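You operate a simulated robot arm through the tools that you are given. There is no shell and no other tool. Be economical: measure what you need, move in short steps, check, and stop when the job is done.

The job below is to be done with a simulated robot arm. You get a single attempt, and the scene is never put back.

TASK
Take the upright orange box on the top of the long bench and put it away on the low shelf of the rig table. Put the short black lens on the top of the long bench away on the blue ring mat. Put the 0.1 grey shim from the top of the long bench on top of the white carton there and the 0.6 grey shim on the shelf under the grey table. Take the blue extension ring on the top of the long bench and put it away on the blue ring mat. Open the left bench drawer, take the red ribbed cap on the top of the long bench and put it away in the inside of the left bench drawer and shut the drawer again. Open the cabinet glass door. The order is free. Set down upright: upright orange box.

It is judged by the outcome, as a careful person would: the job done as asked, and still so three seconds after it is handed in. It fails if anything else is knocked over, pushed out of place, dropped, spilled or broken. A push-on lid holds only when it is set on centred and level and pressed home; a screw cap is set on level and turned clockwise until tight.

THE ROBOT
A 7-joint arm with a vacuum gripper on a trunk, on a base that drives. Base frame: it is fixed to the floor where the robot stands at the start and does not move with it; the origin is under the middle of the robot, x ahead of it, y to its left, z up; the surface under the hand at the start is at about z = 80. Lengths are in cm, angles in degrees, forces in N, time in s.
With the tool pointing down near the work surface it reaches from about 10 to 62 cm from the robot's upright axis, wherever it stands. Its first joint turns from -69.0 to 172.0 degrees. Places, roughly: blue extension ring [125, 25, 75]; blue ring mat [130, 170, 80]; cabinet glass door [-50, 120, 70]; grey shim [50, 0, 75]; inside of the left bench drawer [410, 190, 60]; left bench drawer [400, 190, 70]; low shelf of the rig table [-60, 680, 30]; red ribbed cap (7x7x2 cm) [150, 20, 80]; shelf under the grey table [110, 170, 30]; short black lens [50, 0, 75]; upright orange box [50, 0, 75]; white carton [50, 25, 75]. Payload 1.06 kg.
Tool frame: the origin (TCP) lies in the middle of the cups' lips, and z points out of the cups. The gripper has 1 cup of 2.4 cm across, covering 2.4 by 2.4 cm (tool x, y); the bellows give 0.8 cm. With the vacuum on, a cup seals on a smooth face that it is pressed against (1 to 4 N); it does not hold porous or soft things. The pull reaches 23 N.
Orientation is told as [roll, pitch, yaw] about the base's x, y, z axes, in that order, counted from this pose: with the cups facing straight down, the tool's x points along the base's -x, its y along +y and its z along -z.

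THE INTERFACE
- The arm moves only by the tool send_rows. Its argument "rows" is one flat list of numbers, 7 for each row, row after row: the shift along the tool's x, y, z in cm, then the turn, a rotation vector about the tool's x, y, z in degrees, then the vacuum: 1 switches it on, 0 off. In form: [x, y, z, ax, ay, az, vacuum, x, y, z, ax, ay, az, vacuum, ...]. A call has 1 to 8 rows; each row shifts and turns the commanded pose from where the row before left it, along the tool's axes as they then stand. Rows are played at 5 a second. More than 5 cm and 8.6 degrees between two rows, or a gripper value outside its range, and nothing of the call is played. A pose out of reach is approached as far as the arm can. The call stops where the force on the tool passes 40 N (or 10 N more than at its start, if that is more) or the arm is blocked; 0.2 s more then pass. The pull builds up within a second once a cup has sealed. Time passes only in rows, and 0.2 s behind the last, so rows that do not move give it time. It gives the time, the measured TCP pose, the force on the tool (base axes) and the pull of the vacuum at its end, in the units of the frame above (readings bear some noise), with the torque about the TCP (base axes, N m) and any sound that the robot's microphone picked up.
- Cameras (640 x 400 px; columns grow to the right, rows downward): "scene" is now at [14.26, 8.49, 119.92]; the picture's right is [0.82, -0.58, 0.00], its down [-0.37, -0.53, -0.76] and it looks along [0.44, 0.62, -0.65] (base axes); focal length 214 px, centre (320, 200). "wrist" rides on the gripper at [7.8, 1.9, -9.6] in the tool frame; the picture's right is [-0.24, 0.97, 0.00], its down [-0.71, -0.17, -0.68] and it looks along [-0.67, -0.16, 0.73] (tool axes); focal length 243 px, centre (320, 200). There is no depth. A picture from a camera that has moved, and an enlarged one, comes with that camera's place and axes in the base frame and with its lens. The place of the scene camera against the robot may be out by one fixed shift of up to 2.5 cm in any direction.
- grab_frame(camera): a new picture of that camera. The clock stands still meanwhile.
- slide_trunk(by): slides the trunk up (or, below 0, down) by that many cm; the arm and the scene camera ride with it, the base frame stays. It gives what a move gives, with no picture.
- base_move(legs): drives the robot by 1 to 6 legs, each [ahead, left, turn to the left] in cm, cm and degrees, along the robot's own axes; the way and the turn of a leg run together, so that a leg with both is an arc; at most 150 cm and 180 degrees a leg. The arm and the cameras ride along, it lands a little off, and it stops where it bumps. It gives what a move gives.
- head_to(pan, tilt): turns the head with the scene camera to pan (to the left, within 80 degrees either way) and tilt (down, from -29 to 69), counted from straight ahead of the robot. It gives what a move gives.
- zoom(camera, box): a new picture of the part [left, top, right, bottom] of that camera's present view, enlarged. The clock stands still meanwhile.
- sign_off(): hands the job in; it is judged then, once.

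Go step by step. Nothing tells you exact positions but the pictures and the camera data: compare them with the known pose of the tool, close in by small moves and look again before you grip or let go. The budget is 217 turns and 202 pictures, counting those below and the enlarged ones. Unless the task says otherwise, let go and move clear before handing in.

The tools are called after ">>>" as a command line: name --argument value ..., lists and objects as JSON in quotes. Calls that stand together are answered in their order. send_rows: Moves the arm, as the interface text tells. Its arguments: {"type":"object","properties":{"rows":{"type":"array"}},"required":["rows"]} The other tools are called the same way: slide_trunk (by) slides the trunk up or down; base_move (legs) drives the base; head_to (pan, tilt) turns the head that bears the scene camera; grab_frame (camera) takes a picture; zoom (camera, box) takes an enlarged picture of a part of a camera's view; sign_off () hands the job in.

At the start:

```text
time_s: 0.0
tcp_pos: [28.65, 16.38, 108.08]
tcp_rot: [0.1, -0.1, 0.1]
contact_force: [0.0, 0.1, -1.1]
torque: [-0.01, 0.01, 0.01]
pull: 0.0
trunk travel left (down, up): [-37.5, 11.7]
robot x, y, heading: [-0.02, 0.19, -0.1]
head pan, tilt: [54.6, 40.3]
```

scene: 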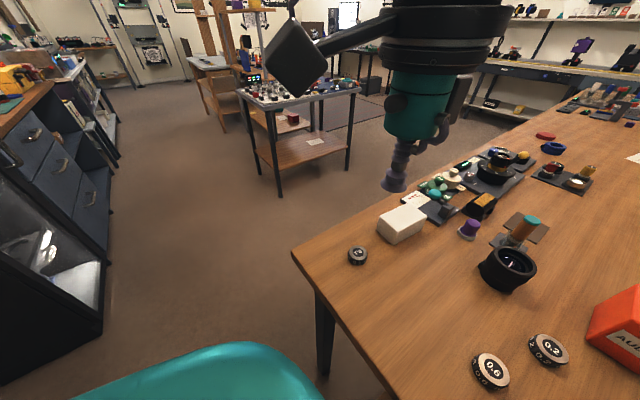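
wrist: 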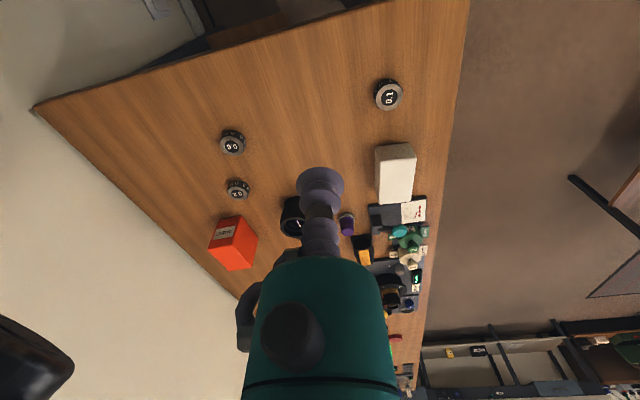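

I see the bench ahead with the shims, orange box, lens and carton. The grey table stands in the aisle to the left and the cabinet further left. I'll look around before moving anything.

>>> head_to --pan 0 --tilt 35

>>> grab_frame --camera "scene"

>>> head_to --pan 75 --tilt 15

>>> grab_frame --camera "scene"

>>> head_to --pan 30 --tilt 10

>>> grab_frame --camera "scene"

```text
time_s: 1.2
tcp_pos: [28.64, 16.28, 108.06]
tcp_rot: [-0.1, -0.1, 0.0]
contact_force: [0.8, 0.1, -0.2]
torque: [0.02, 0.04, 0.0]
pull: 0.1
trunk travel left (down, up): [-37.5, 11.7]
robot x, y, heading: [0.09, 0.07, 0.0]
head pan, tilt: [0.0, 35.0]
```

```text
199 pictures are left
camera scene: at [18.16, 1.58, 120.71], right [0.0, -1.0, 0.0], down [-0.57, 0.0, -0.82], along [0.82, 0.0, -0.57], focal length 214 px, centre (320, 200)
```

scene: 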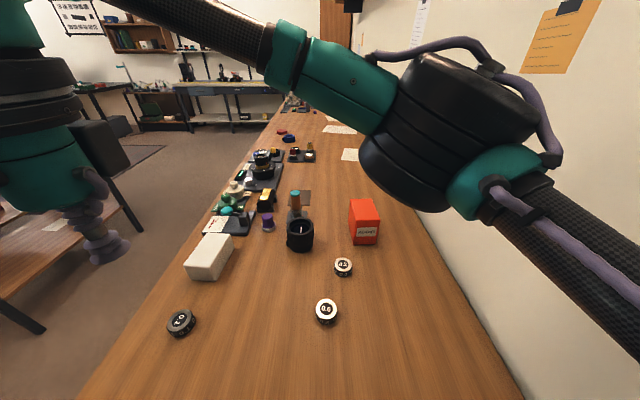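

```text
time_s: 2.7
tcp_pos: [28.53, 16.38, 108.09]
tcp_rot: [0.1, -0.1, 0.0]
contact_force: [0.1, 0.5, 0.4]
torque: [-0.01, 0.0, -0.04]
pull: 0.0
trunk travel left (down, up): [-37.5, 11.7]
robot x, y, heading: [-0.31, -0.08, 0.2]
head pan, tilt: [75.0, 15.0]
```

```text
198 pictures are left
camera scene: at [11.77, 10.59, 123.91], right [0.97, -0.26, 0.0], down [-0.07, -0.25, -0.97], along [0.25, 0.93, -0.26], focal length 214 px, centre (320, 200)
```

scene: 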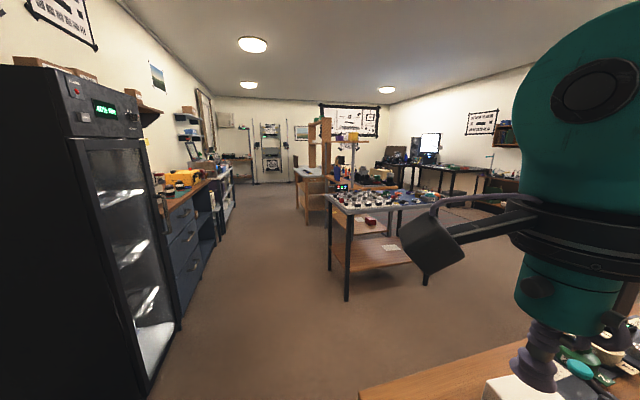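

```text
time_s: 3.8
tcp_pos: [28.47, 16.28, 108.16]
tcp_rot: [-0.1, 0.0, 0.0]
contact_force: [0.0, -0.6, -0.3]
torque: [-0.01, 0.01, 0.01]
pull: 0.1
trunk travel left (down, up): [-37.5, 11.7]
robot x, y, heading: [-0.24, 0.08, -0.0]
head pan, tilt: [30.0, 10.0]
```

```text
197 pictures are left
camera scene: at [17.4, 6.22, 124.73], right [0.5, -0.87, 0.0], down [-0.15, -0.09, -0.98], along [0.85, 0.49, -0.17], focal length 214 px, centre (320, 200)
```

scene: 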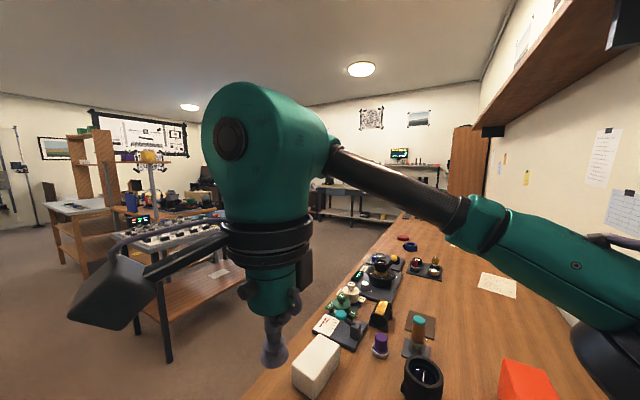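

>>> head_to --pan 0 --tilt 40

>>> zoom --camera "scene" --box '[160, 100, 420, 340]'

>>> head_to --pan 60 --tilt 20

>>> zoom --camera "scene" --box '[180, 100, 420, 300]'

>>> head_to --pan 80 --tilt 30

>>> zoom --camera "scene" --box '[0, 0, 320, 400]'

```text
time_s: 4.8
tcp_pos: [28.6, 16.34, 108.17]
tcp_rot: [0.0, -0.1, 0.0]
contact_force: [0.2, 0.3, 0.3]
torque: [-0.01, 0.0, 0.02]
pull: 0.1
trunk travel left (down, up): [-37.5, 11.7]
robot x, y, heading: [-0.36, -0.22, 0.2]
head pan, tilt: [0.0, 40.0]
```

```text
1.67 times, centred on (290, 220) of scene
camera zoom: at [17.85, 1.58, 119.97], right [0.0, -1.0, 0.0], down [-0.64, 0.0, -0.77], along [0.77, 0.0, -0.64], focal length 358 px, centre (370, 167)
```

zoom: 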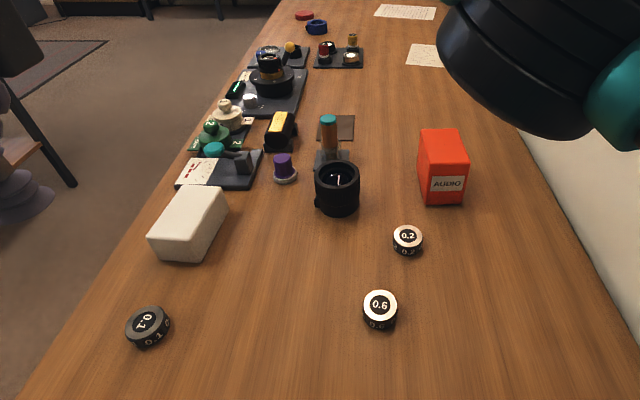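

```text
time_s: 6.1
tcp_pos: [28.46, 16.38, 108.17]
tcp_rot: [0.0, 0.0, 0.0]
contact_force: [-0.5, -0.5, -0.1]
torque: [0.02, -0.01, -0.03]
pull: 0.0
trunk travel left (down, up): [-37.5, 11.7]
robot x, y, heading: [0.24, 0.01, 0.1]
head pan, tilt: [60.0, 20.0]
```

```text
2.00 times, centred on (300, 200) of scene
camera zoom: at [14.01, 9.63, 123.1], right [0.87, -0.5, 0.0], down [-0.17, -0.3, -0.94], along [0.47, 0.81, -0.34], focal length 429 px, centre (360, 200)
```

zoom: 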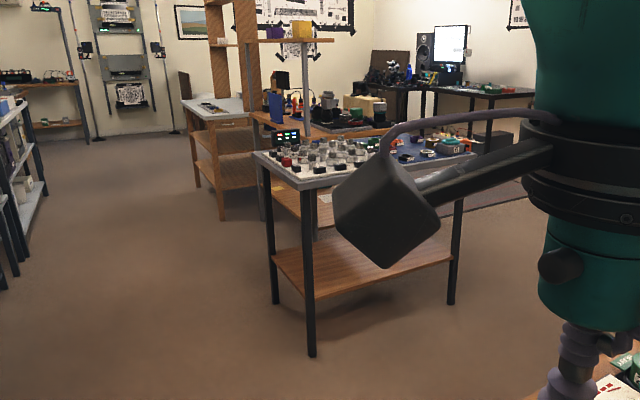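

```text
time_s: 6.9
tcp_pos: [28.56, 16.3, 108.08]
tcp_rot: [0.1, -0.1, 0.0]
contact_force: [0.1, -0.1, -0.3]
torque: [0.01, 0.02, 0.0]
pull: 0.0
trunk travel left (down, up): [-37.5, 11.7]
robot x, y, heading: [-0.06, -0.0, -0.1]
head pan, tilt: [80.0, 30.0]
```

```text
1.00 times, centred on (160, 200) of scene (not enlarged: the box is as wide or as high as the picture)
camera zoom: at [10.93, 10.48, 121.5], right [0.98, -0.17, 0.0], down [-0.09, -0.49, -0.87], along [0.15, 0.85, -0.5], focal length 214 px, centre (480, 200)
```

zoom: 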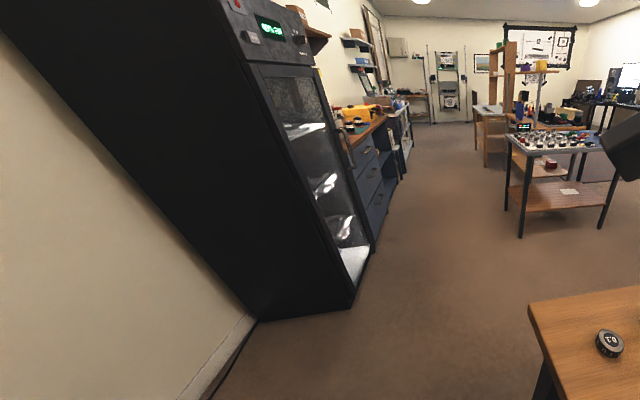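

Everything but the drawer is identified. First job: the 0.1 shim onto the carton, so I bring the cup above the shim.

>>> send_rows --rows '[-1.9, 2.2, 4, 0, 0, 0, 0, -1.9, 2.2, 4, 0, 0, 0, 0, -1.9, 2.2, 4, 0, 0, 0, 0, -1.9, 2.2, 2, 0, 0, 0, 0]'

>>> grab_frame --camera "wrist"

>>> head_to --pan 35 --tilt 50

>>> grab_frame --camera "scene"

```text
time_s: 7.9
tcp_pos: [35.37, 23.42, 95.55]
tcp_rot: [0.0, -0.1, 0.0]
contact_force: [0.5, 0.2, 0.6]
torque: [0.01, 0.0, 0.0]
pull: 0.2
out of reach, approached as far as the arm can: row 4
trunk travel left (down, up): [-37.5, 11.7]
robot x, y, heading: [0.09, -0.19, -0.1]
head pan, tilt: [80.0, 30.0]
```

```text
193 pictures are left
camera wrist: at [27.67, 25.22, 105.1], right [0.24, 0.97, 0.0], down [0.71, -0.17, 0.69], along [0.67, -0.16, -0.73], focal length 243 px, centre (320, 200)
```

wrist: 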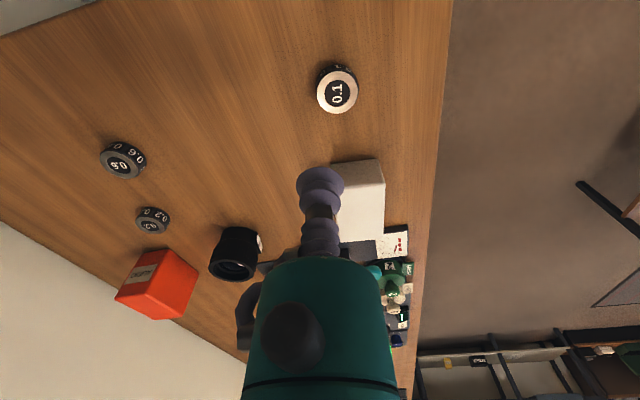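

```text
time_s: 9.0
tcp_pos: [35.3, 23.48, 95.46]
tcp_rot: [-0.1, 0.0, 0.0]
contact_force: [0.4, 0.2, 0.2]
torque: [0.01, 0.01, 0.0]
pull: 0.0
trunk travel left (down, up): [-37.5, 11.7]
robot x, y, heading: [-0.16, 0.02, -0.1]
head pan, tilt: [35.0, 50.0]
```

```text
192 pictures are left
camera scene: at [15.65, 5.99, 118.54], right [0.57, -0.82, 0.0], down [-0.63, -0.44, -0.64], along [0.53, 0.37, -0.77], focal length 214 px, centre (320, 200)
```

scene: 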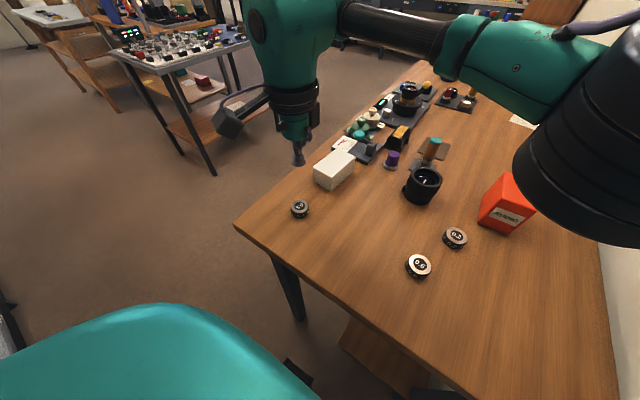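

The wrist views put the shim top at about [35.8, 24.9, 82]. I lower the trunk and centre over it.

>>> slide_trunk --by -10

>>> send_rows --rows '[-0.5, 1.4, 0, 0, 0, 0, 0, 0, 0, 0, 0, 0, 0, 0]'

>>> grab_frame --camera "wrist"

```text
time_s: 10.4
tcp_pos: [35.51, 23.32, 85.49]
tcp_rot: [0.0, -0.2, 0.0]
contact_force: [0.6, -0.7, -0.5]
torque: [-0.02, 0.05, 0.02]
pull: 0.0
trunk travel left (down, up): [-27.5, 21.7]
robot x, y, heading: [0.34, 0.4, 0.1]
head pan, tilt: [35.0, 50.0]
```

```text
time_s: 11.0
tcp_pos: [36.43, 23.36, 85.23]
tcp_rot: [0.1, 0.0, -0.1]
contact_force: [-0.6, -0.3, 0.4]
torque: [-0.01, 0.02, -0.01]
pull: 0.0
out of reach, approached as far as the arm can: row 1
trunk travel left (down, up): [-27.5, 21.7]
robot x, y, heading: [-0.05, 0.12, -0.2]
head pan, tilt: [35.0, 50.0]
```

```text
191 pictures are left
camera wrist: at [28.67, 25.31, 94.91], right [0.24, 0.97, 0.0], down [0.71, -0.17, 0.69], along [0.67, -0.16, -0.73], focal length 243 px, centre (320, 200)
```

wrist: 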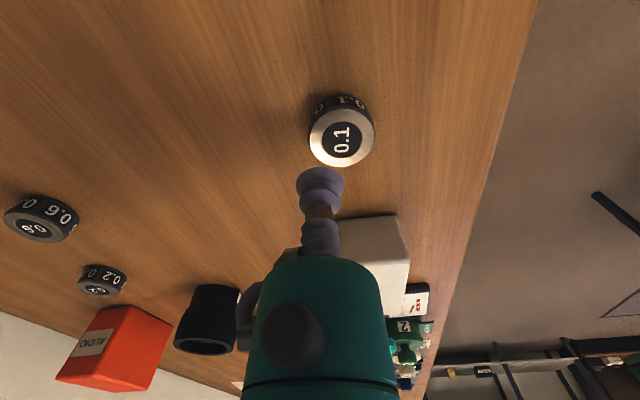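

A joint limit is stopping motion to +y. I test whether turning the tool helps.

>>> send_rows --rows '[0, 0, 0, 0, 0, 8, 0, 0, 0, 0, 0, 0, 8, 0, 0, 1.4, 0, 0, 0, 0, 0]'

>>> grab_frame --camera "scene"

```text
time_s: 11.8
tcp_pos: [36.44, 23.49, 85.21]
tcp_rot: [0.0, -0.1, -16.2]
contact_force: [0.8, 0.2, -0.6]
torque: [0.03, 0.0, 0.0]
pull: 0.2
out of reach, approached as far as the arm can: row 3
trunk travel left (down, up): [-27.5, 21.7]
robot x, y, heading: [-0.13, 0.22, -0.1]
head pan, tilt: [35.0, 50.0]
```

```text
190 pictures are left
camera scene: at [17.99, 5.99, 108.58], right [0.57, -0.82, 0.0], down [-0.63, -0.44, -0.64], along [0.53, 0.37, -0.77], focal length 214 px, centre (320, 200)
```

scene: 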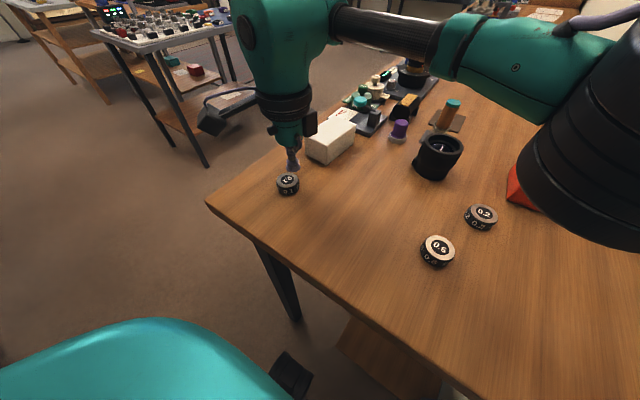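

>>> send_rows --rows '[0, 0, -4, 0, 0, -8, 0, 0, 0, -4, 0, 0, -8, 0]'

>>> base_move --legs '[[0, 15, 0]]'

>>> grab_frame --camera "wrist"

```text
time_s: 12.4
tcp_pos: [36.85, 23.22, 93.47]
tcp_rot: [0.2, 0.1, 0.2]
contact_force: [-0.3, 0.3, 0.4]
torque: [-0.02, 0.02, -0.05]
pull: 0.0
out of reach, approached as far as the arm can: row 2
trunk travel left (down, up): [-27.5, 21.7]
robot x, y, heading: [-0.06, -0.05, 0.1]
head pan, tilt: [35.0, 50.0]
```

```text
time_s: 14.3
tcp_pos: [36.86, 38.04, 93.31]
tcp_rot: [0.2, -0.1, 0.0]
contact_force: [0.5, -0.5, -0.1]
torque: [0.02, -0.02, 0.01]
pull: 0.0
trunk travel left (down, up): [-27.5, 21.7]
robot x, y, heading: [-0.13, 14.89, -0.2]
head pan, tilt: [35.0, 50.0]
```

```text
189 pictures are left
camera wrist: at [29.08, 39.9, 102.93], right [0.24, 0.97, 0.0], down [0.71, -0.17, 0.69], along [0.67, -0.16, -0.73], focal length 243 px, centre (320, 200)
```

wrist: 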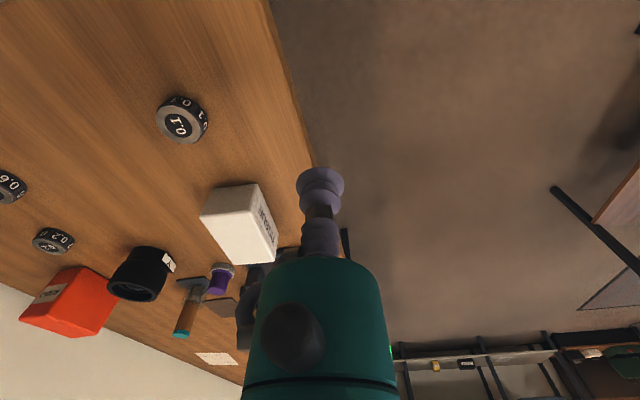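

>>> send_rows --rows '[0.2, -4.3, 0, 0, 0, 0, 0, 0.3, -4.3, 0, 0, 0, 0, 0, 0.3, -4.3, 0, 0, 0, 0, 0, 0, 0, 4, 0, 0, 0, 0, 0, 0, 3, 0, 0, 0, 0]'

>>> grab_frame --camera "wrist"

```text
time_s: 15.5
tcp_pos: [36.05, 25.17, 86.3]
tcp_rot: [0.1, -0.1, 0.0]
contact_force: [-0.1, 0.0, -1.4]
torque: [-0.03, -0.03, -0.02]
pull: 0.0
trunk travel left (down, up): [-27.5, 21.7]
robot x, y, heading: [0.09, 14.85, 0.1]
head pan, tilt: [35.0, 50.0]
```

```text
188 pictures are left
camera wrist: at [28.25, 26.92, 95.86], right [0.24, 0.97, 0.0], down [0.71, -0.17, 0.69], along [0.67, -0.16, -0.73], focal length 243 px, centre (320, 200)
```

wrist: 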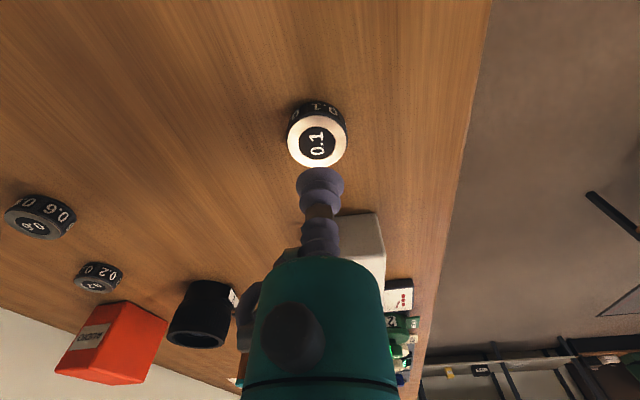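

Cup is over the shim; descending with vacuum on.

>>> send_rows --rows '[0, -0.2, 3, 0, 0, 0, 1, 0, 0, 0.5, 0, 0, 0, 1, 0, 0, 0.4, 0, 0, 0, 1, 0, 0, 0.3, 0, 0, 0, 1]'

```text
time_s: 16.5
tcp_pos: [36.24, 24.85, 82.03]
tcp_rot: [0.1, -0.1, 0.1]
contact_force: [-0.4, 0.6, -0.2]
torque: [0.01, -0.01, -0.01]
pull: 23.0
trunk travel left (down, up): [-27.5, 21.7]
robot x, y, heading: [-0.13, 15.43, 0.1]
head pan, tilt: [35.0, 50.0]
```

Sealed, shim top at z≈82. Lifting and looking at the carton.

>>> send_rows --rows '[0, 0, -4, 0, 0, 0, 1, 0, 0, -4, 0, 0, 0, 1, 0, 0, -3, 0, 0, 0, 1]'

>>> head_to --pan 15 --tilt 50

>>> grab_frame --camera "scene"

>>> grab_frame --camera "wrist"

```text
time_s: 17.3
tcp_pos: [36.07, 24.92, 93.12]
tcp_rot: [0.1, -0.1, 0.1]
contact_force: [-0.5, -0.1, -0.4]
torque: [0.0, 0.0, -0.04]
pull: 22.4
trunk travel left (down, up): [-27.5, 21.7]
robot x, y, heading: [0.1, 15.32, 0.0]
head pan, tilt: [35.0, 50.0]
```

```text
time_s: 18.1
tcp_pos: [36.14, 24.86, 93.15]
tcp_rot: [0.1, 0.0, 0.0]
contact_force: [0.8, 0.2, -0.3]
torque: [-0.05, -0.01, 0.02]
pull: 22.8
trunk travel left (down, up): [-27.5, 21.7]
robot x, y, heading: [0.45, 14.85, 0.1]
head pan, tilt: [15.0, 50.0]
```

```text
187 pictures are left
camera scene: at [19.12, 18.51, 108.58], right [0.26, -0.97, 0.0], down [-0.74, -0.2, -0.64], along [0.62, 0.17, -0.77], focal length 214 px, centre (320, 200)
```

scene: 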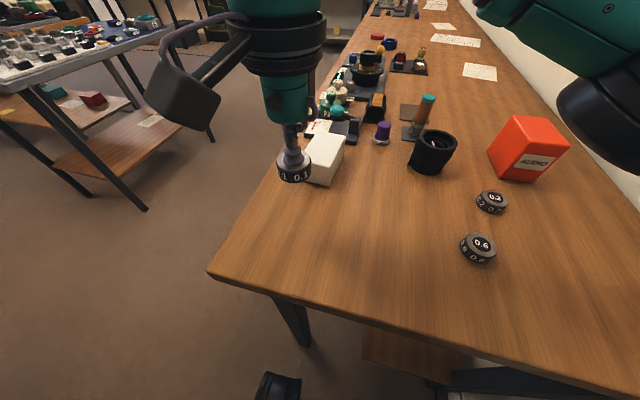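

```text
186 pictures are left
camera wrist: at [28.35, 26.78, 102.67], right [0.24, 0.97, 0.0], down [0.71, -0.17, 0.69], along [0.67, -0.16, -0.73], focal length 243 px, centre (320, 200)
```

wrist: 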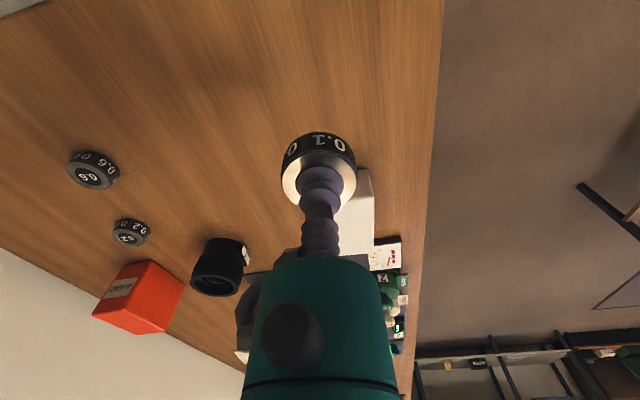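

>>> zoom --camera "scene" --box '[260, 100, 420, 200]'

```text
4.00 times, centred on (340, 150) of scene
camera zoom: at [19.12, 18.51, 108.58], right [0.26, -0.97, 0.0], down [-0.74, -0.2, -0.64], along [0.62, 0.17, -0.77], focal length 858 px, centre (240, 400)
```

zoom: 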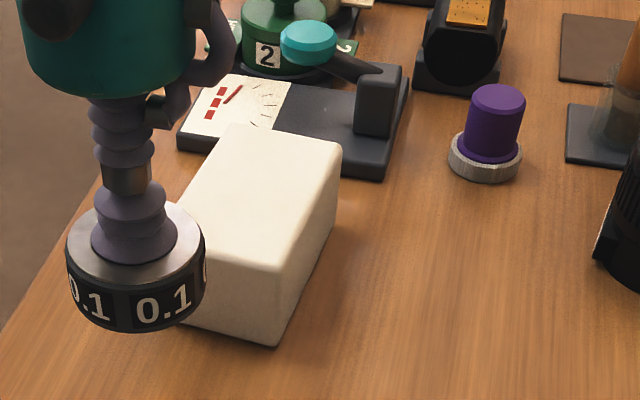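

Carton top centre estimated at [49.7, 25.4], top z≈84.6. I carry the shim above it.

>>> send_rows --rows '[-4.5, 0.2, 0, 0, 0, 0, 1, -4.5, 0.2, 0, 0, 0, 0, 1, -4.5, 0.2, 0, 0, 0, 0, 1]'

>>> zoom --camera "scene" --box '[260, 100, 420, 200]'

>>> grab_frame --camera "wrist"

```text
time_s: 18.9
tcp_pos: [49.63, 25.47, 93.19]
tcp_rot: [0.2, 0.0, 0.0]
contact_force: [0.5, 0.1, -1.3]
torque: [0.02, -0.01, 0.0]
pull: 23.1
trunk travel left (down, up): [-27.5, 21.7]
robot x, y, heading: [-0.16, 14.73, 0.0]
head pan, tilt: [15.0, 50.0]
```

```text
4.00 times, centred on (340, 150) of scene
camera zoom: at [19.13, 18.51, 108.57], right [0.26, -0.97, 0.0], down [-0.74, -0.2, -0.64], along [0.62, 0.17, -0.77], focal length 858 px, centre (240, 400)
```

zoom: 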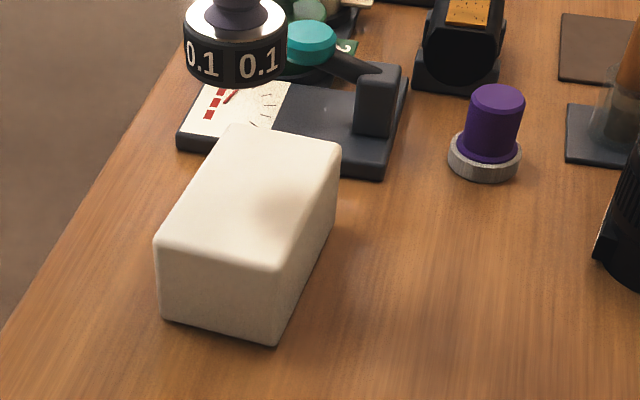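

```text
183 pictures are left
camera wrist: at [41.86, 27.37, 102.73], right [0.24, 0.97, 0.0], down [0.71, -0.17, 0.69], along [0.67, -0.16, -0.73], focal length 243 px, centre (320, 200)
```

wrist: 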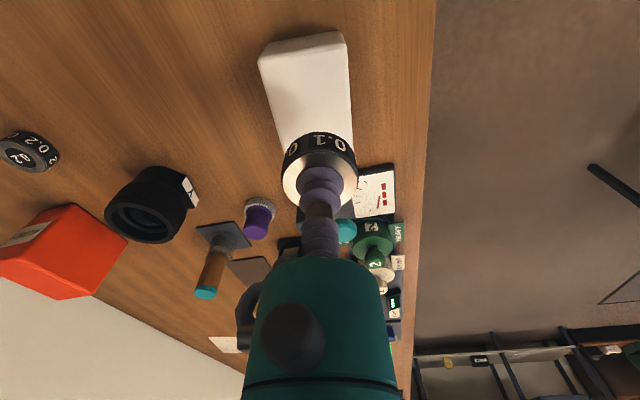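

>>> send_rows --rows '[0, 0, 4, 0, 0, 0, 1, 0, 0, 1.5, 0, 0, 0, 1, 0, 0, 0.5, 0, 0, 0, 1, 0, 0, 0, 0, 0, 0, 1]'

>>> zoom --camera "scene" --box '[260, 100, 420, 200]'

```text
time_s: 19.9
tcp_pos: [49.53, 25.56, 87.01]
tcp_rot: [0.1, -0.1, 0.1]
contact_force: [0.7, -0.3, -1.2]
torque: [-0.01, -0.01, -0.03]
pull: 23.3
trunk travel left (down, up): [-27.5, 21.7]
robot x, y, heading: [-0.16, 15.44, 0.1]
head pan, tilt: [15.0, 50.0]
```

```text
4.00 times, centred on (340, 150) of scene
camera zoom: at [19.13, 18.5, 108.58], right [0.26, -0.97, 0.0], down [-0.74, -0.2, -0.64], along [0.62, 0.17, -0.77], focal length 858 px, centre (240, 400)
```

zoom: 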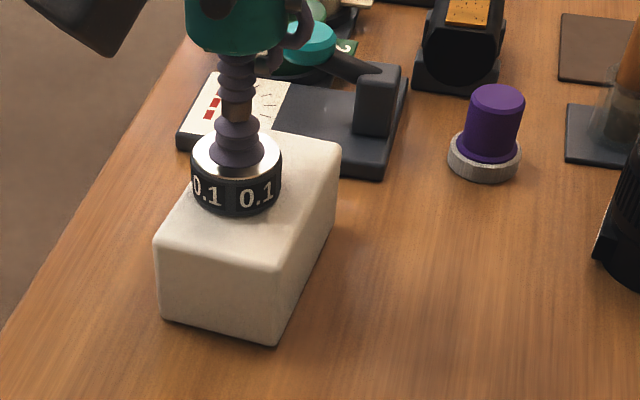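

>>> send_rows --rows '[0, 0, 0.3, 0, 0, 0, 1, 0, 0, 0.2, 0, 0, 0, 1]'

>>> zoom --camera "scene" --box '[260, 100, 420, 200]'

```text
time_s: 20.6
tcp_pos: [49.52, 25.43, 86.84]
tcp_rot: [0.3, -0.2, -0.1]
contact_force: [2.9, 1.3, 16.8]
torque: [-0.01, 0.01, 0.01]
pull: 22.8
trunk travel left (down, up): [-27.5, 21.7]
robot x, y, heading: [0.41, 15.16, 0.0]
head pan, tilt: [15.0, 50.0]
```

```text
4.00 times, centred on (340, 150) of scene
camera zoom: at [19.07, 18.49, 108.6], right [0.26, -0.97, 0.0], down [-0.74, -0.2, -0.64], along [0.62, 0.17, -0.77], focal length 858 px, centre (240, 400)
```

zoom: 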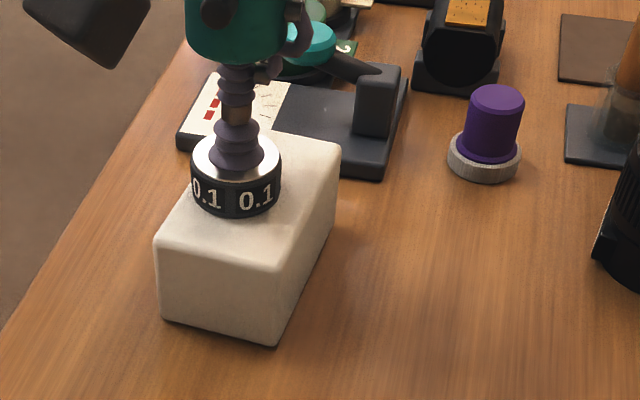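

Contact made; I ease off, release and lift.

>>> send_rows --rows '[0, 0, -0.3, 0, 0, 0, 0, 0, 0, 0, 0, 0, 0, 0, 0, 0, 0, 0, 0, 0, 0, 0, 0, -0.5, 0, 0, 0, 0, 0, 0, -2, 0, 0, 0, 0, 0, 0, -4, 0, 0, 0, 0]'

>>> grab_frame --camera "scene"

>>> grab_frame --camera "wrist"

```text
time_s: 21.9
tcp_pos: [49.52, 25.65, 93.51]
tcp_rot: [0.0, -0.1, 0.0]
contact_force: [-0.5, -1.0, -0.8]
torque: [0.02, 0.02, -0.01]
pull: 0.1
trunk travel left (down, up): [-27.5, 21.7]
robot x, y, heading: [-0.62, 15.21, -0.1]
head pan, tilt: [15.0, 50.0]
```

```text
180 pictures are left
camera scene: at [19.11, 18.51, 108.58], right [0.26, -0.97, 0.0], down [-0.74, -0.2, -0.64], along [0.62, 0.17, -0.77], focal length 214 px, centre (320, 200)
```

scene: 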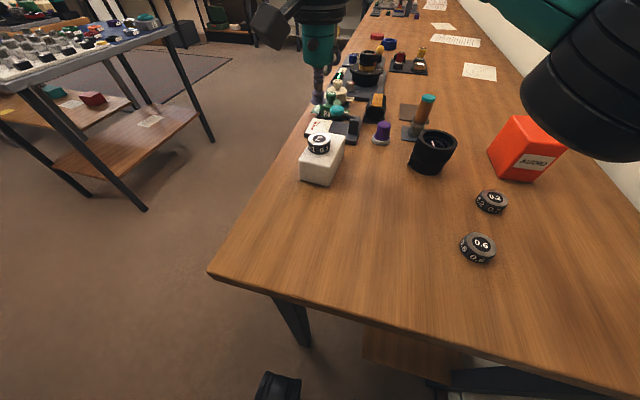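

```text
179 pictures are left
camera wrist: at [41.78, 27.45, 103.11], right [0.24, 0.97, 0.0], down [0.71, -0.17, 0.69], along [0.67, -0.16, -0.73], focal length 243 px, centre (320, 200)
```

wrist: 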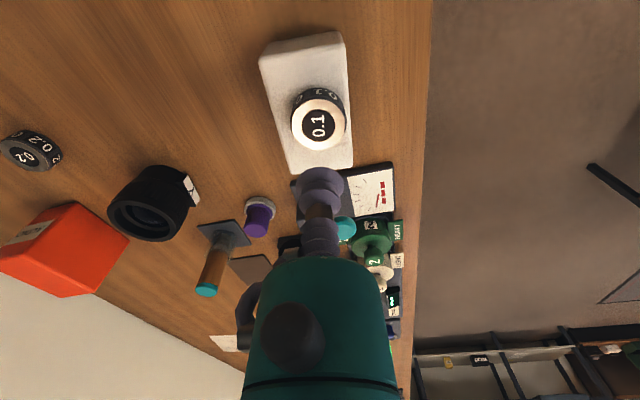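

0.1 shim sits on the carton. Next, the 0.6 shim near [37.9, -0.9].

>>> send_rows --rows '[1.93, -4.4, 0, 0, 0, 0, 0, 1.93, -4.4, 0, 0, 0, 0, 0, 1.93, -4.4, 0, 0, 0, 0, 0, 1.93, -4.4, 0, 0, 0, 0, 0, 1.93, -4.4, 0, 0, 0, 0, 0, 1.93, -4.4, 0, 0, 0, 0, 0, 0, 0, 4, 0, 0, 0, 0, 0, 0, 3, 0, 0, 0, 0]'

>>> grab_frame --camera "wrist"

```text
time_s: 23.8
tcp_pos: [37.96, -0.86, 86.28]
tcp_rot: [0.1, -0.1, -0.1]
contact_force: [0.0, -0.4, -0.2]
torque: [-0.01, 0.02, 0.0]
pull: 0.1
trunk travel left (down, up): [-27.5, 21.7]
robot x, y, heading: [-0.04, 15.13, -0.0]
head pan, tilt: [15.0, 50.0]
```

```text
178 pictures are left
camera wrist: at [30.2, 1.01, 95.94], right [0.24, 0.97, 0.0], down [0.71, -0.17, 0.69], along [0.67, -0.16, -0.73], focal length 243 px, centre (320, 200)
```

wrist: 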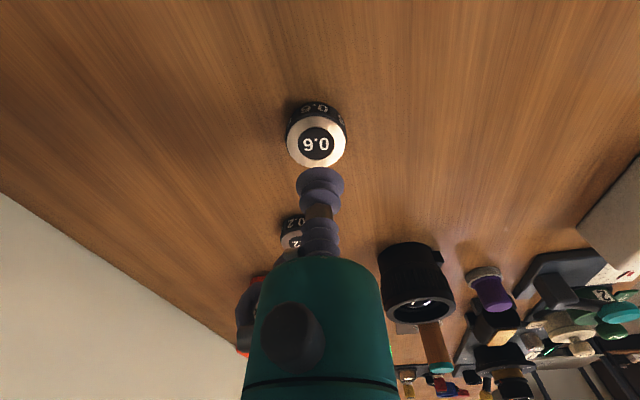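

>>> send_rows --rows '[0, -0.2, 3, 0, 0, 0, 1, 0, 0, 0.5, 0, 0, 0, 1, 0, 0, 0.4, 0, 0, 0, 1, 0, 0, 0.3, 0, 0, 0, 1, 0, 0, 0, 0, 0, 0, 1]'

>>> head_to --pan 60 --tilt 25

>>> grab_frame --camera "scene"

```text
time_s: 24.9
tcp_pos: [38.0, -1.07, 82.24]
tcp_rot: [0.1, -0.1, 0.1]
contact_force: [-0.4, -0.3, -0.5]
torque: [0.02, 0.03, 0.01]
pull: 23.0
trunk travel left (down, up): [-27.5, 21.7]
robot x, y, heading: [0.14, 14.49, 0.1]
head pan, tilt: [15.0, 50.0]
```

```text
time_s: 26.1
tcp_pos: [37.94, -0.96, 82.18]
tcp_rot: [0.0, 0.0, -0.1]
contact_force: [0.4, -0.2, -0.8]
torque: [0.01, -0.04, 0.02]
pull: 22.9
trunk travel left (down, up): [-27.5, 21.7]
robot x, y, heading: [0.41, 14.69, 0.0]
head pan, tilt: [60.0, 25.0]
```

```text
177 pictures are left
camera scene: at [16.3, 24.48, 112.32], right [0.87, -0.5, 0.0], down [-0.21, -0.37, -0.91], along [0.45, 0.78, -0.42], focal length 214 px, centre (320, 200)
```

scene: 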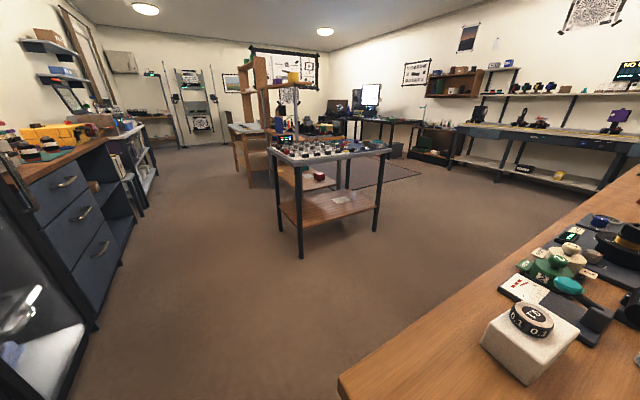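

Shim 0.6 is held. I lift it and drive into the aisle in front of the grey table.

>>> send_rows --rows '[0, 0, -4, 0, 0, 0, 1, 0, 0, -5, 0, 0, 0, 1, 0, 0, -5, 0, 0, 0, 1]'

>>> base_move --legs '[[0, 70, 0], [90, 0, 0], [0, 0, 90]]'

>>> head_to --pan 0 --tilt 35

>>> grab_frame --camera "scene"

>>> grab_frame --camera "wrist"

```text
time_s: 26.9
tcp_pos: [37.95, -1.19, 96.29]
tcp_rot: [0.0, 0.0, 0.0]
contact_force: [0.1, -0.2, -0.6]
torque: [0.01, 0.04, -0.01]
pull: 23.5
trunk travel left (down, up): [-27.5, 21.7]
robot x, y, heading: [-0.11, 14.91, -0.1]
head pan, tilt: [60.0, 25.0]
```

```text
time_s: 41.6
tcp_pos: [106.47, 122.73, 96.13]
tcp_rot: [0.1, -0.2, 89.4]
contact_force: [-0.5, 0.1, 0.2]
torque: [-0.02, -0.05, 0.01]
pull: 22.7
trunk travel left (down, up): [-27.5, 21.7]
robot x, y, heading: [89.88, 84.94, 89.5]
head pan, tilt: [60.0, 25.0]
```

```text
time_s: 42.9
tcp_pos: [106.58, 122.64, 96.17]
tcp_rot: [-0.1, -0.1, 89.5]
contact_force: [-0.5, 0.1, -1.2]
torque: [0.02, 0.04, 0.02]
pull: 22.8
trunk travel left (down, up): [-27.5, 21.7]
robot x, y, heading: [90.52, 85.1, 89.3]
head pan, tilt: [0.0, 35.0]
```

```text
176 pictures are left
camera scene: at [91.39, 105.92, 110.75], right [1.0, -0.01, 0.0], down [0.0, -0.57, -0.82], along [0.01, 0.82, -0.57], focal length 214 px, centre (320, 200)
```

scene: 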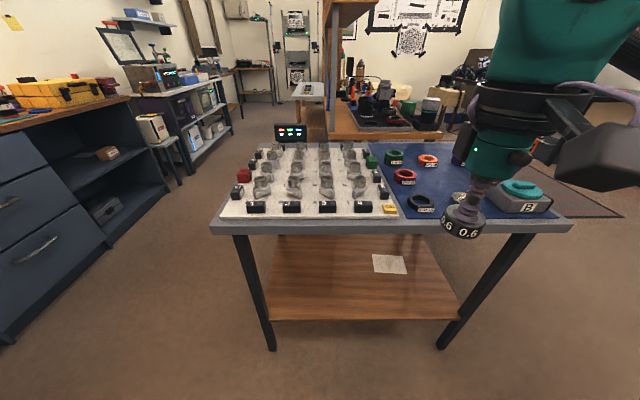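

```text
175 pictures are left
camera wrist: at [104.71, 114.86, 105.77], right [-0.97, 0.24, 0.0], down [0.18, 0.71, 0.69], along [0.17, 0.67, -0.73], focal length 243 px, centre (320, 200)
```

wrist: 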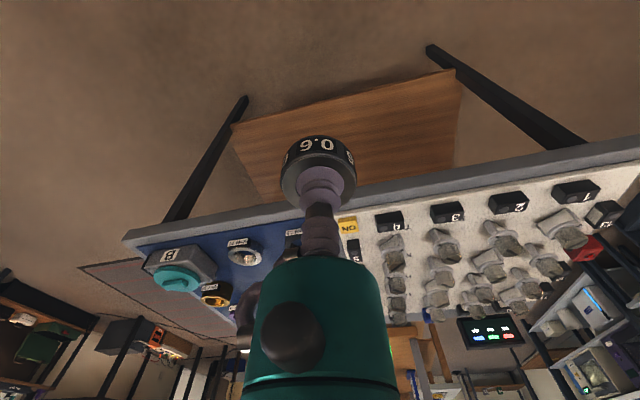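

The shelf's front edge is at y≈144, z≈31, with plenty of height under the top. I back off slightly, lower the trunk fully and test how low the hand goes in the open.

>>> base_move --legs '[[-8, 0, 0]]'

>>> slide_trunk --by -27.4

>>> send_rows --rows '[0, 0, 5, 0, 0, 0, 1, 0, 0, 5, 0, 0, 0, 1, 0, 0, 5, 0, 0, 0, 1, 0, 0, 5, 0, 0, 0, 1, 0, 0, 5, 0, 0, 0, 1, 0, 0, 5, 0, 0, 0, 1]'

>>> grab_frame --camera "scene"

>>> grab_frame --camera "wrist"

```text
time_s: 44.0
tcp_pos: [106.51, 114.68, 96.26]
tcp_rot: [0.1, -0.1, 89.5]
contact_force: [0.1, -0.4, -0.6]
torque: [0.01, -0.02, -0.02]
pull: 23.2
trunk travel left (down, up): [-27.5, 21.7]
robot x, y, heading: [90.2, 76.68, 89.4]
head pan, tilt: [0.0, 35.0]
```

```text
time_s: 46.8
tcp_pos: [106.46, 114.7, 68.68]
tcp_rot: [0.1, 0.0, 89.5]
contact_force: [-0.5, -0.2, -1.2]
torque: [-0.01, -0.02, 0.04]
pull: 22.5
trunk travel left (down, up): [-0.1, 49.1]
robot x, y, heading: [90.29, 76.69, 89.7]
head pan, tilt: [0.0, 35.0]
```

```text
time_s: 48.2
tcp_pos: [106.67, 114.69, 38.84]
tcp_rot: [0.1, 0.0, 89.5]
contact_force: [-0.3, 0.7, -0.3]
torque: [0.0, 0.01, 0.01]
pull: 22.8
trunk travel left (down, up): [-0.1, 49.1]
robot x, y, heading: [90.1, 76.94, 89.2]
head pan, tilt: [0.0, 35.0]
```

```text
174 pictures are left
camera scene: at [91.39, 106.1, 82.75], right [1.0, -0.01, 0.0], down [0.0, -0.57, -0.82], along [0.01, 0.82, -0.57], focal length 214 px, centre (320, 200)
```

scene: 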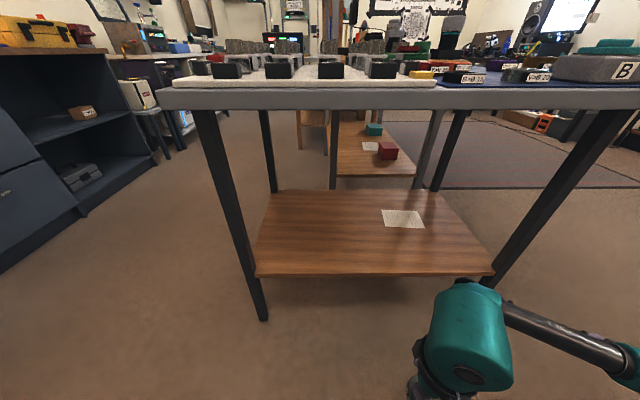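

```text
173 pictures are left
camera wrist: at [104.59, 106.87, 48.38], right [-0.97, 0.24, 0.0], down [0.18, 0.71, 0.69], along [0.17, 0.67, -0.73], focal length 243 px, centre (320, 200)
```

wrist: 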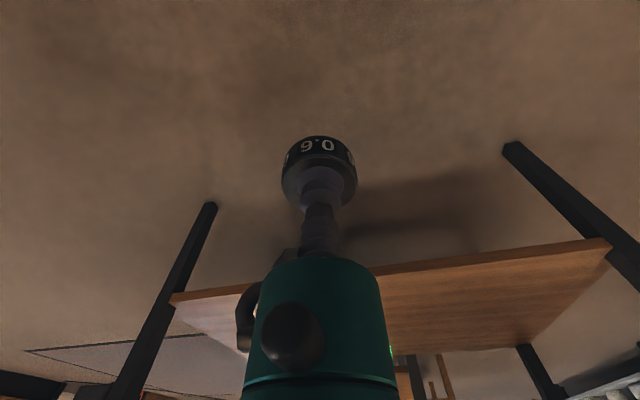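

The hand goes low enough, shelf is at z≈27, y>145. I drive forward and then extend the arm under the table top.

>>> base_move --legs '[[18, 0, 0]]'

>>> send_rows --rows '[-3.5, 2, 0, 0, 0, 0, 1, -3.5, 2, 0, 0, 0, 0, 1, -3.5, 2, 0, 0, 0, 0, 1]'

>>> grab_frame --camera "wrist"

>>> head_to --pan 0 --tilt 45

>>> grab_frame --camera "scene"

```text
time_s: 49.7
tcp_pos: [106.65, 132.54, 38.83]
tcp_rot: [0.1, -0.1, 89.4]
contact_force: [0.3, 0.5, -0.6]
torque: [-0.01, -0.02, -0.02]
pull: 22.8
trunk travel left (down, up): [-0.1, 49.1]
robot x, y, heading: [90.29, 94.66, 89.2]
head pan, tilt: [0.0, 35.0]
```

```text
time_s: 50.5
tcp_pos: [100.88, 143.24, 38.98]
tcp_rot: [0.1, 0.0, 89.4]
contact_force: [0.5, -0.3, -1.0]
torque: [-0.01, 0.02, -0.01]
pull: 23.0
trunk travel left (down, up): [-0.1, 49.1]
robot x, y, heading: [90.01, 94.83, 89.2]
head pan, tilt: [0.0, 35.0]
```

```text
172 pictures are left
camera wrist: at [98.96, 135.34, 48.57], right [-0.97, 0.24, 0.0], down [0.18, 0.71, 0.68], along [0.17, 0.66, -0.73], focal length 243 px, centre (320, 200)
```

wrist: 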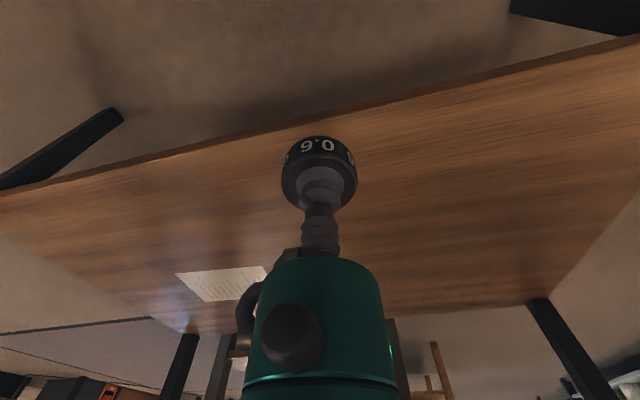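

```text
time_s: 51.2
tcp_pos: [100.86, 143.13, 38.99]
tcp_rot: [0.1, -0.1, 89.4]
contact_force: [-0.6, 0.0, 0.3]
torque: [-0.01, -0.01, 0.02]
pull: 22.7
trunk travel left (down, up): [-0.1, 49.1]
robot x, y, heading: [90.24, 94.84, 89.3]
head pan, tilt: [0.0, 45.0]
```

```text
171 pictures are left
camera scene: at [91.59, 123.33, 81.28], right [1.0, -0.01, 0.0], down [-0.01, -0.71, -0.71], along [0.01, 0.71, -0.71], focal length 214 px, centre (320, 200)
```

scene: 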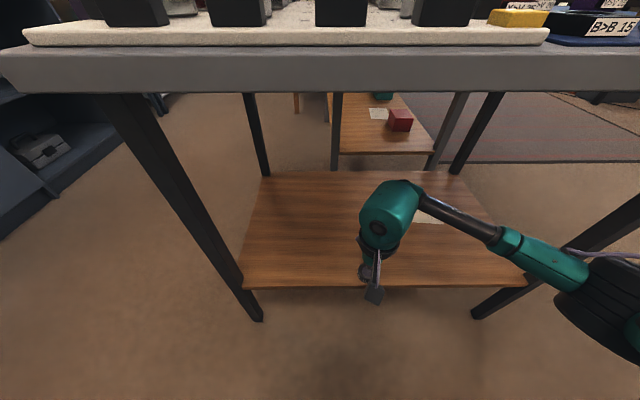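

>>> send_rows --rows '[-4, 0, 0, 0, 0, 0, 1, -4, 0, 0, 0, 0, 0, 1, 0, 0, 4, 0, 0, 0, 1, 0, 0, 2, 0, 0, 0, 1]'

>>> grab_frame --camera "wrist"

>>> zoom --camera "scene" --box '[280, 160, 480, 300]'

```text
time_s: 52.2
tcp_pos: [101.02, 151.03, 32.92]
tcp_rot: [0.1, -0.1, 89.6]
contact_force: [-0.3, 0.3, -1.7]
torque: [-0.02, -0.03, -0.04]
pull: 23.0
trunk travel left (down, up): [-0.1, 49.1]
robot x, y, heading: [90.44, 94.98, 89.2]
head pan, tilt: [0.0, 45.0]
```

```text
170 pictures are left
camera wrist: at [99.06, 143.24, 42.5], right [-0.97, 0.24, 0.0], down [0.18, 0.71, 0.69], along [0.17, 0.67, -0.73], focal length 243 px, centre (320, 200)
```

wrist: 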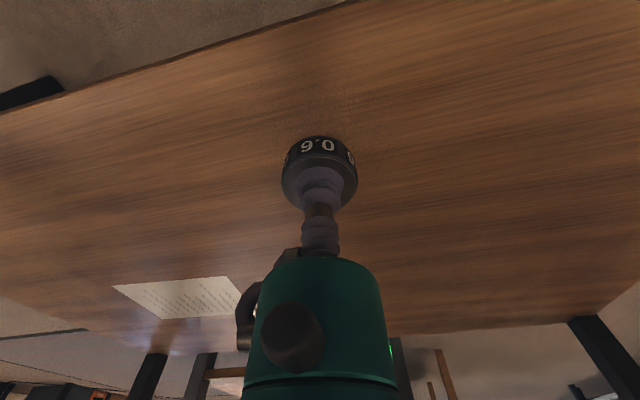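

```text
2.86 times, centred on (380, 230) of scene
camera zoom: at [91.59, 123.33, 81.27], right [1.0, -0.01, 0.0], down [-0.01, -0.71, -0.71], along [0.01, 0.71, -0.71], focal length 613 px, centre (149, 114)
```

zoom: 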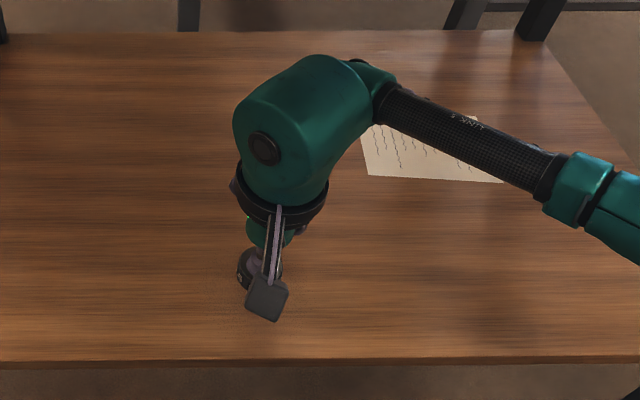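

>>> send_rows --rows '[0, 0, 1, 0, 0, 0, 1, 0, 0, 0.5, 0, 0, 0, 1, 0, 0, 0.5, 0, 0, 0, 1]'

>>> grab_frame --camera "wrist"

```text
time_s: 53.0
tcp_pos: [100.88, 151.19, 30.86]
tcp_rot: [0.1, 0.0, 89.4]
contact_force: [0.2, 0.1, 0.3]
torque: [-0.02, 0.02, -0.02]
pull: 23.1
trunk travel left (down, up): [-0.1, 49.1]
robot x, y, heading: [90.58, 94.71, 89.2]
head pan, tilt: [0.0, 45.0]
```

```text
168 pictures are left
camera wrist: at [99.01, 143.28, 40.47], right [-0.97, 0.24, 0.0], down [0.18, 0.71, 0.69], along [0.17, 0.67, -0.73], focal length 243 px, centre (320, 200)
```

wrist: 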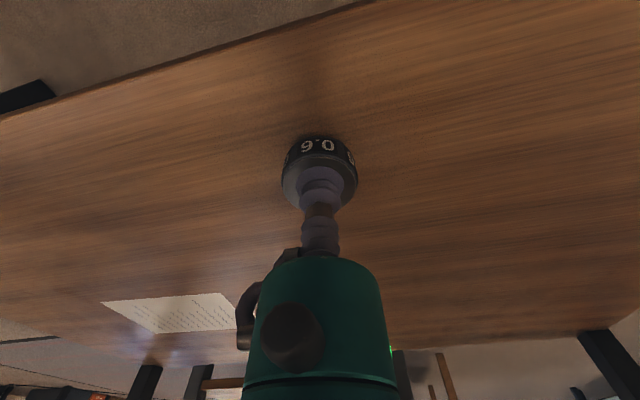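

>>> send_rows --rows '[0, 0, 0.4, 0, 0, 0, 1, 0, 0, 0.3, 0, 0, 0, 1]'

```text
time_s: 53.6
tcp_pos: [100.76, 151.01, 30.28]
tcp_rot: [0.1, 0.0, 89.5]
contact_force: [0.0, 0.4, -0.8]
torque: [-0.04, 0.01, 0.0]
pull: 22.7
trunk travel left (down, up): [-0.1, 49.1]
robot x, y, heading: [89.98, 95.1, 89.6]
head pan, tilt: [0.0, 45.0]
```

>>> send_rows --rows '[0, 0, 0.4, 0, 0, 0, 1, 0, 0, 0.3, 0, 0, 0, 1]'

```text
time_s: 54.2
tcp_pos: [100.83, 151.15, 29.67]
tcp_rot: [0.1, -0.2, 89.3]
contact_force: [3.3, -2.7, 18.1]
torque: [-0.03, -0.01, -0.01]
pull: 22.7
trunk travel left (down, up): [-0.1, 49.1]
robot x, y, heading: [90.58, 94.8, 89.5]
head pan, tilt: [0.0, 45.0]
```

Contact on the shelf. Release, lift, and check.

>>> send_rows --rows '[0, 0, -0.3, 0, 0, 0, 0, 0, 0, 0, 0, 0, 0, 0, 0, 0, 0, 0, 0, 0, 0, 0, 0, -0.5, 0, 0, 0, 0, 0, 0, -2, 0, 0, 0, 0, 0, 0, -4, 0, 0, 0, 0, 0, 0, -3, 0, 0, 0, 0]'

>>> grab_frame --camera "wrist"

```text
time_s: 55.8
tcp_pos: [100.9, 151.22, 39.38]
tcp_rot: [0.1, -0.1, 89.4]
contact_force: [-0.5, -0.5, 0.2]
torque: [0.0, 0.02, 0.05]
pull: 0.0
trunk travel left (down, up): [-0.1, 49.1]
robot x, y, heading: [90.69, 95.0, 89.3]
head pan, tilt: [0.0, 45.0]
```

```text
167 pictures are left
camera wrist: at [98.97, 143.33, 48.96], right [-0.97, 0.24, 0.0], down [0.18, 0.71, 0.68], along [0.17, 0.66, -0.73], focal length 243 px, centre (320, 200)
```

wrist: 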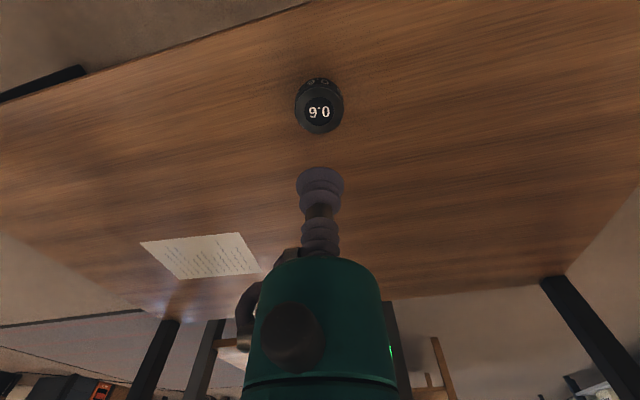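

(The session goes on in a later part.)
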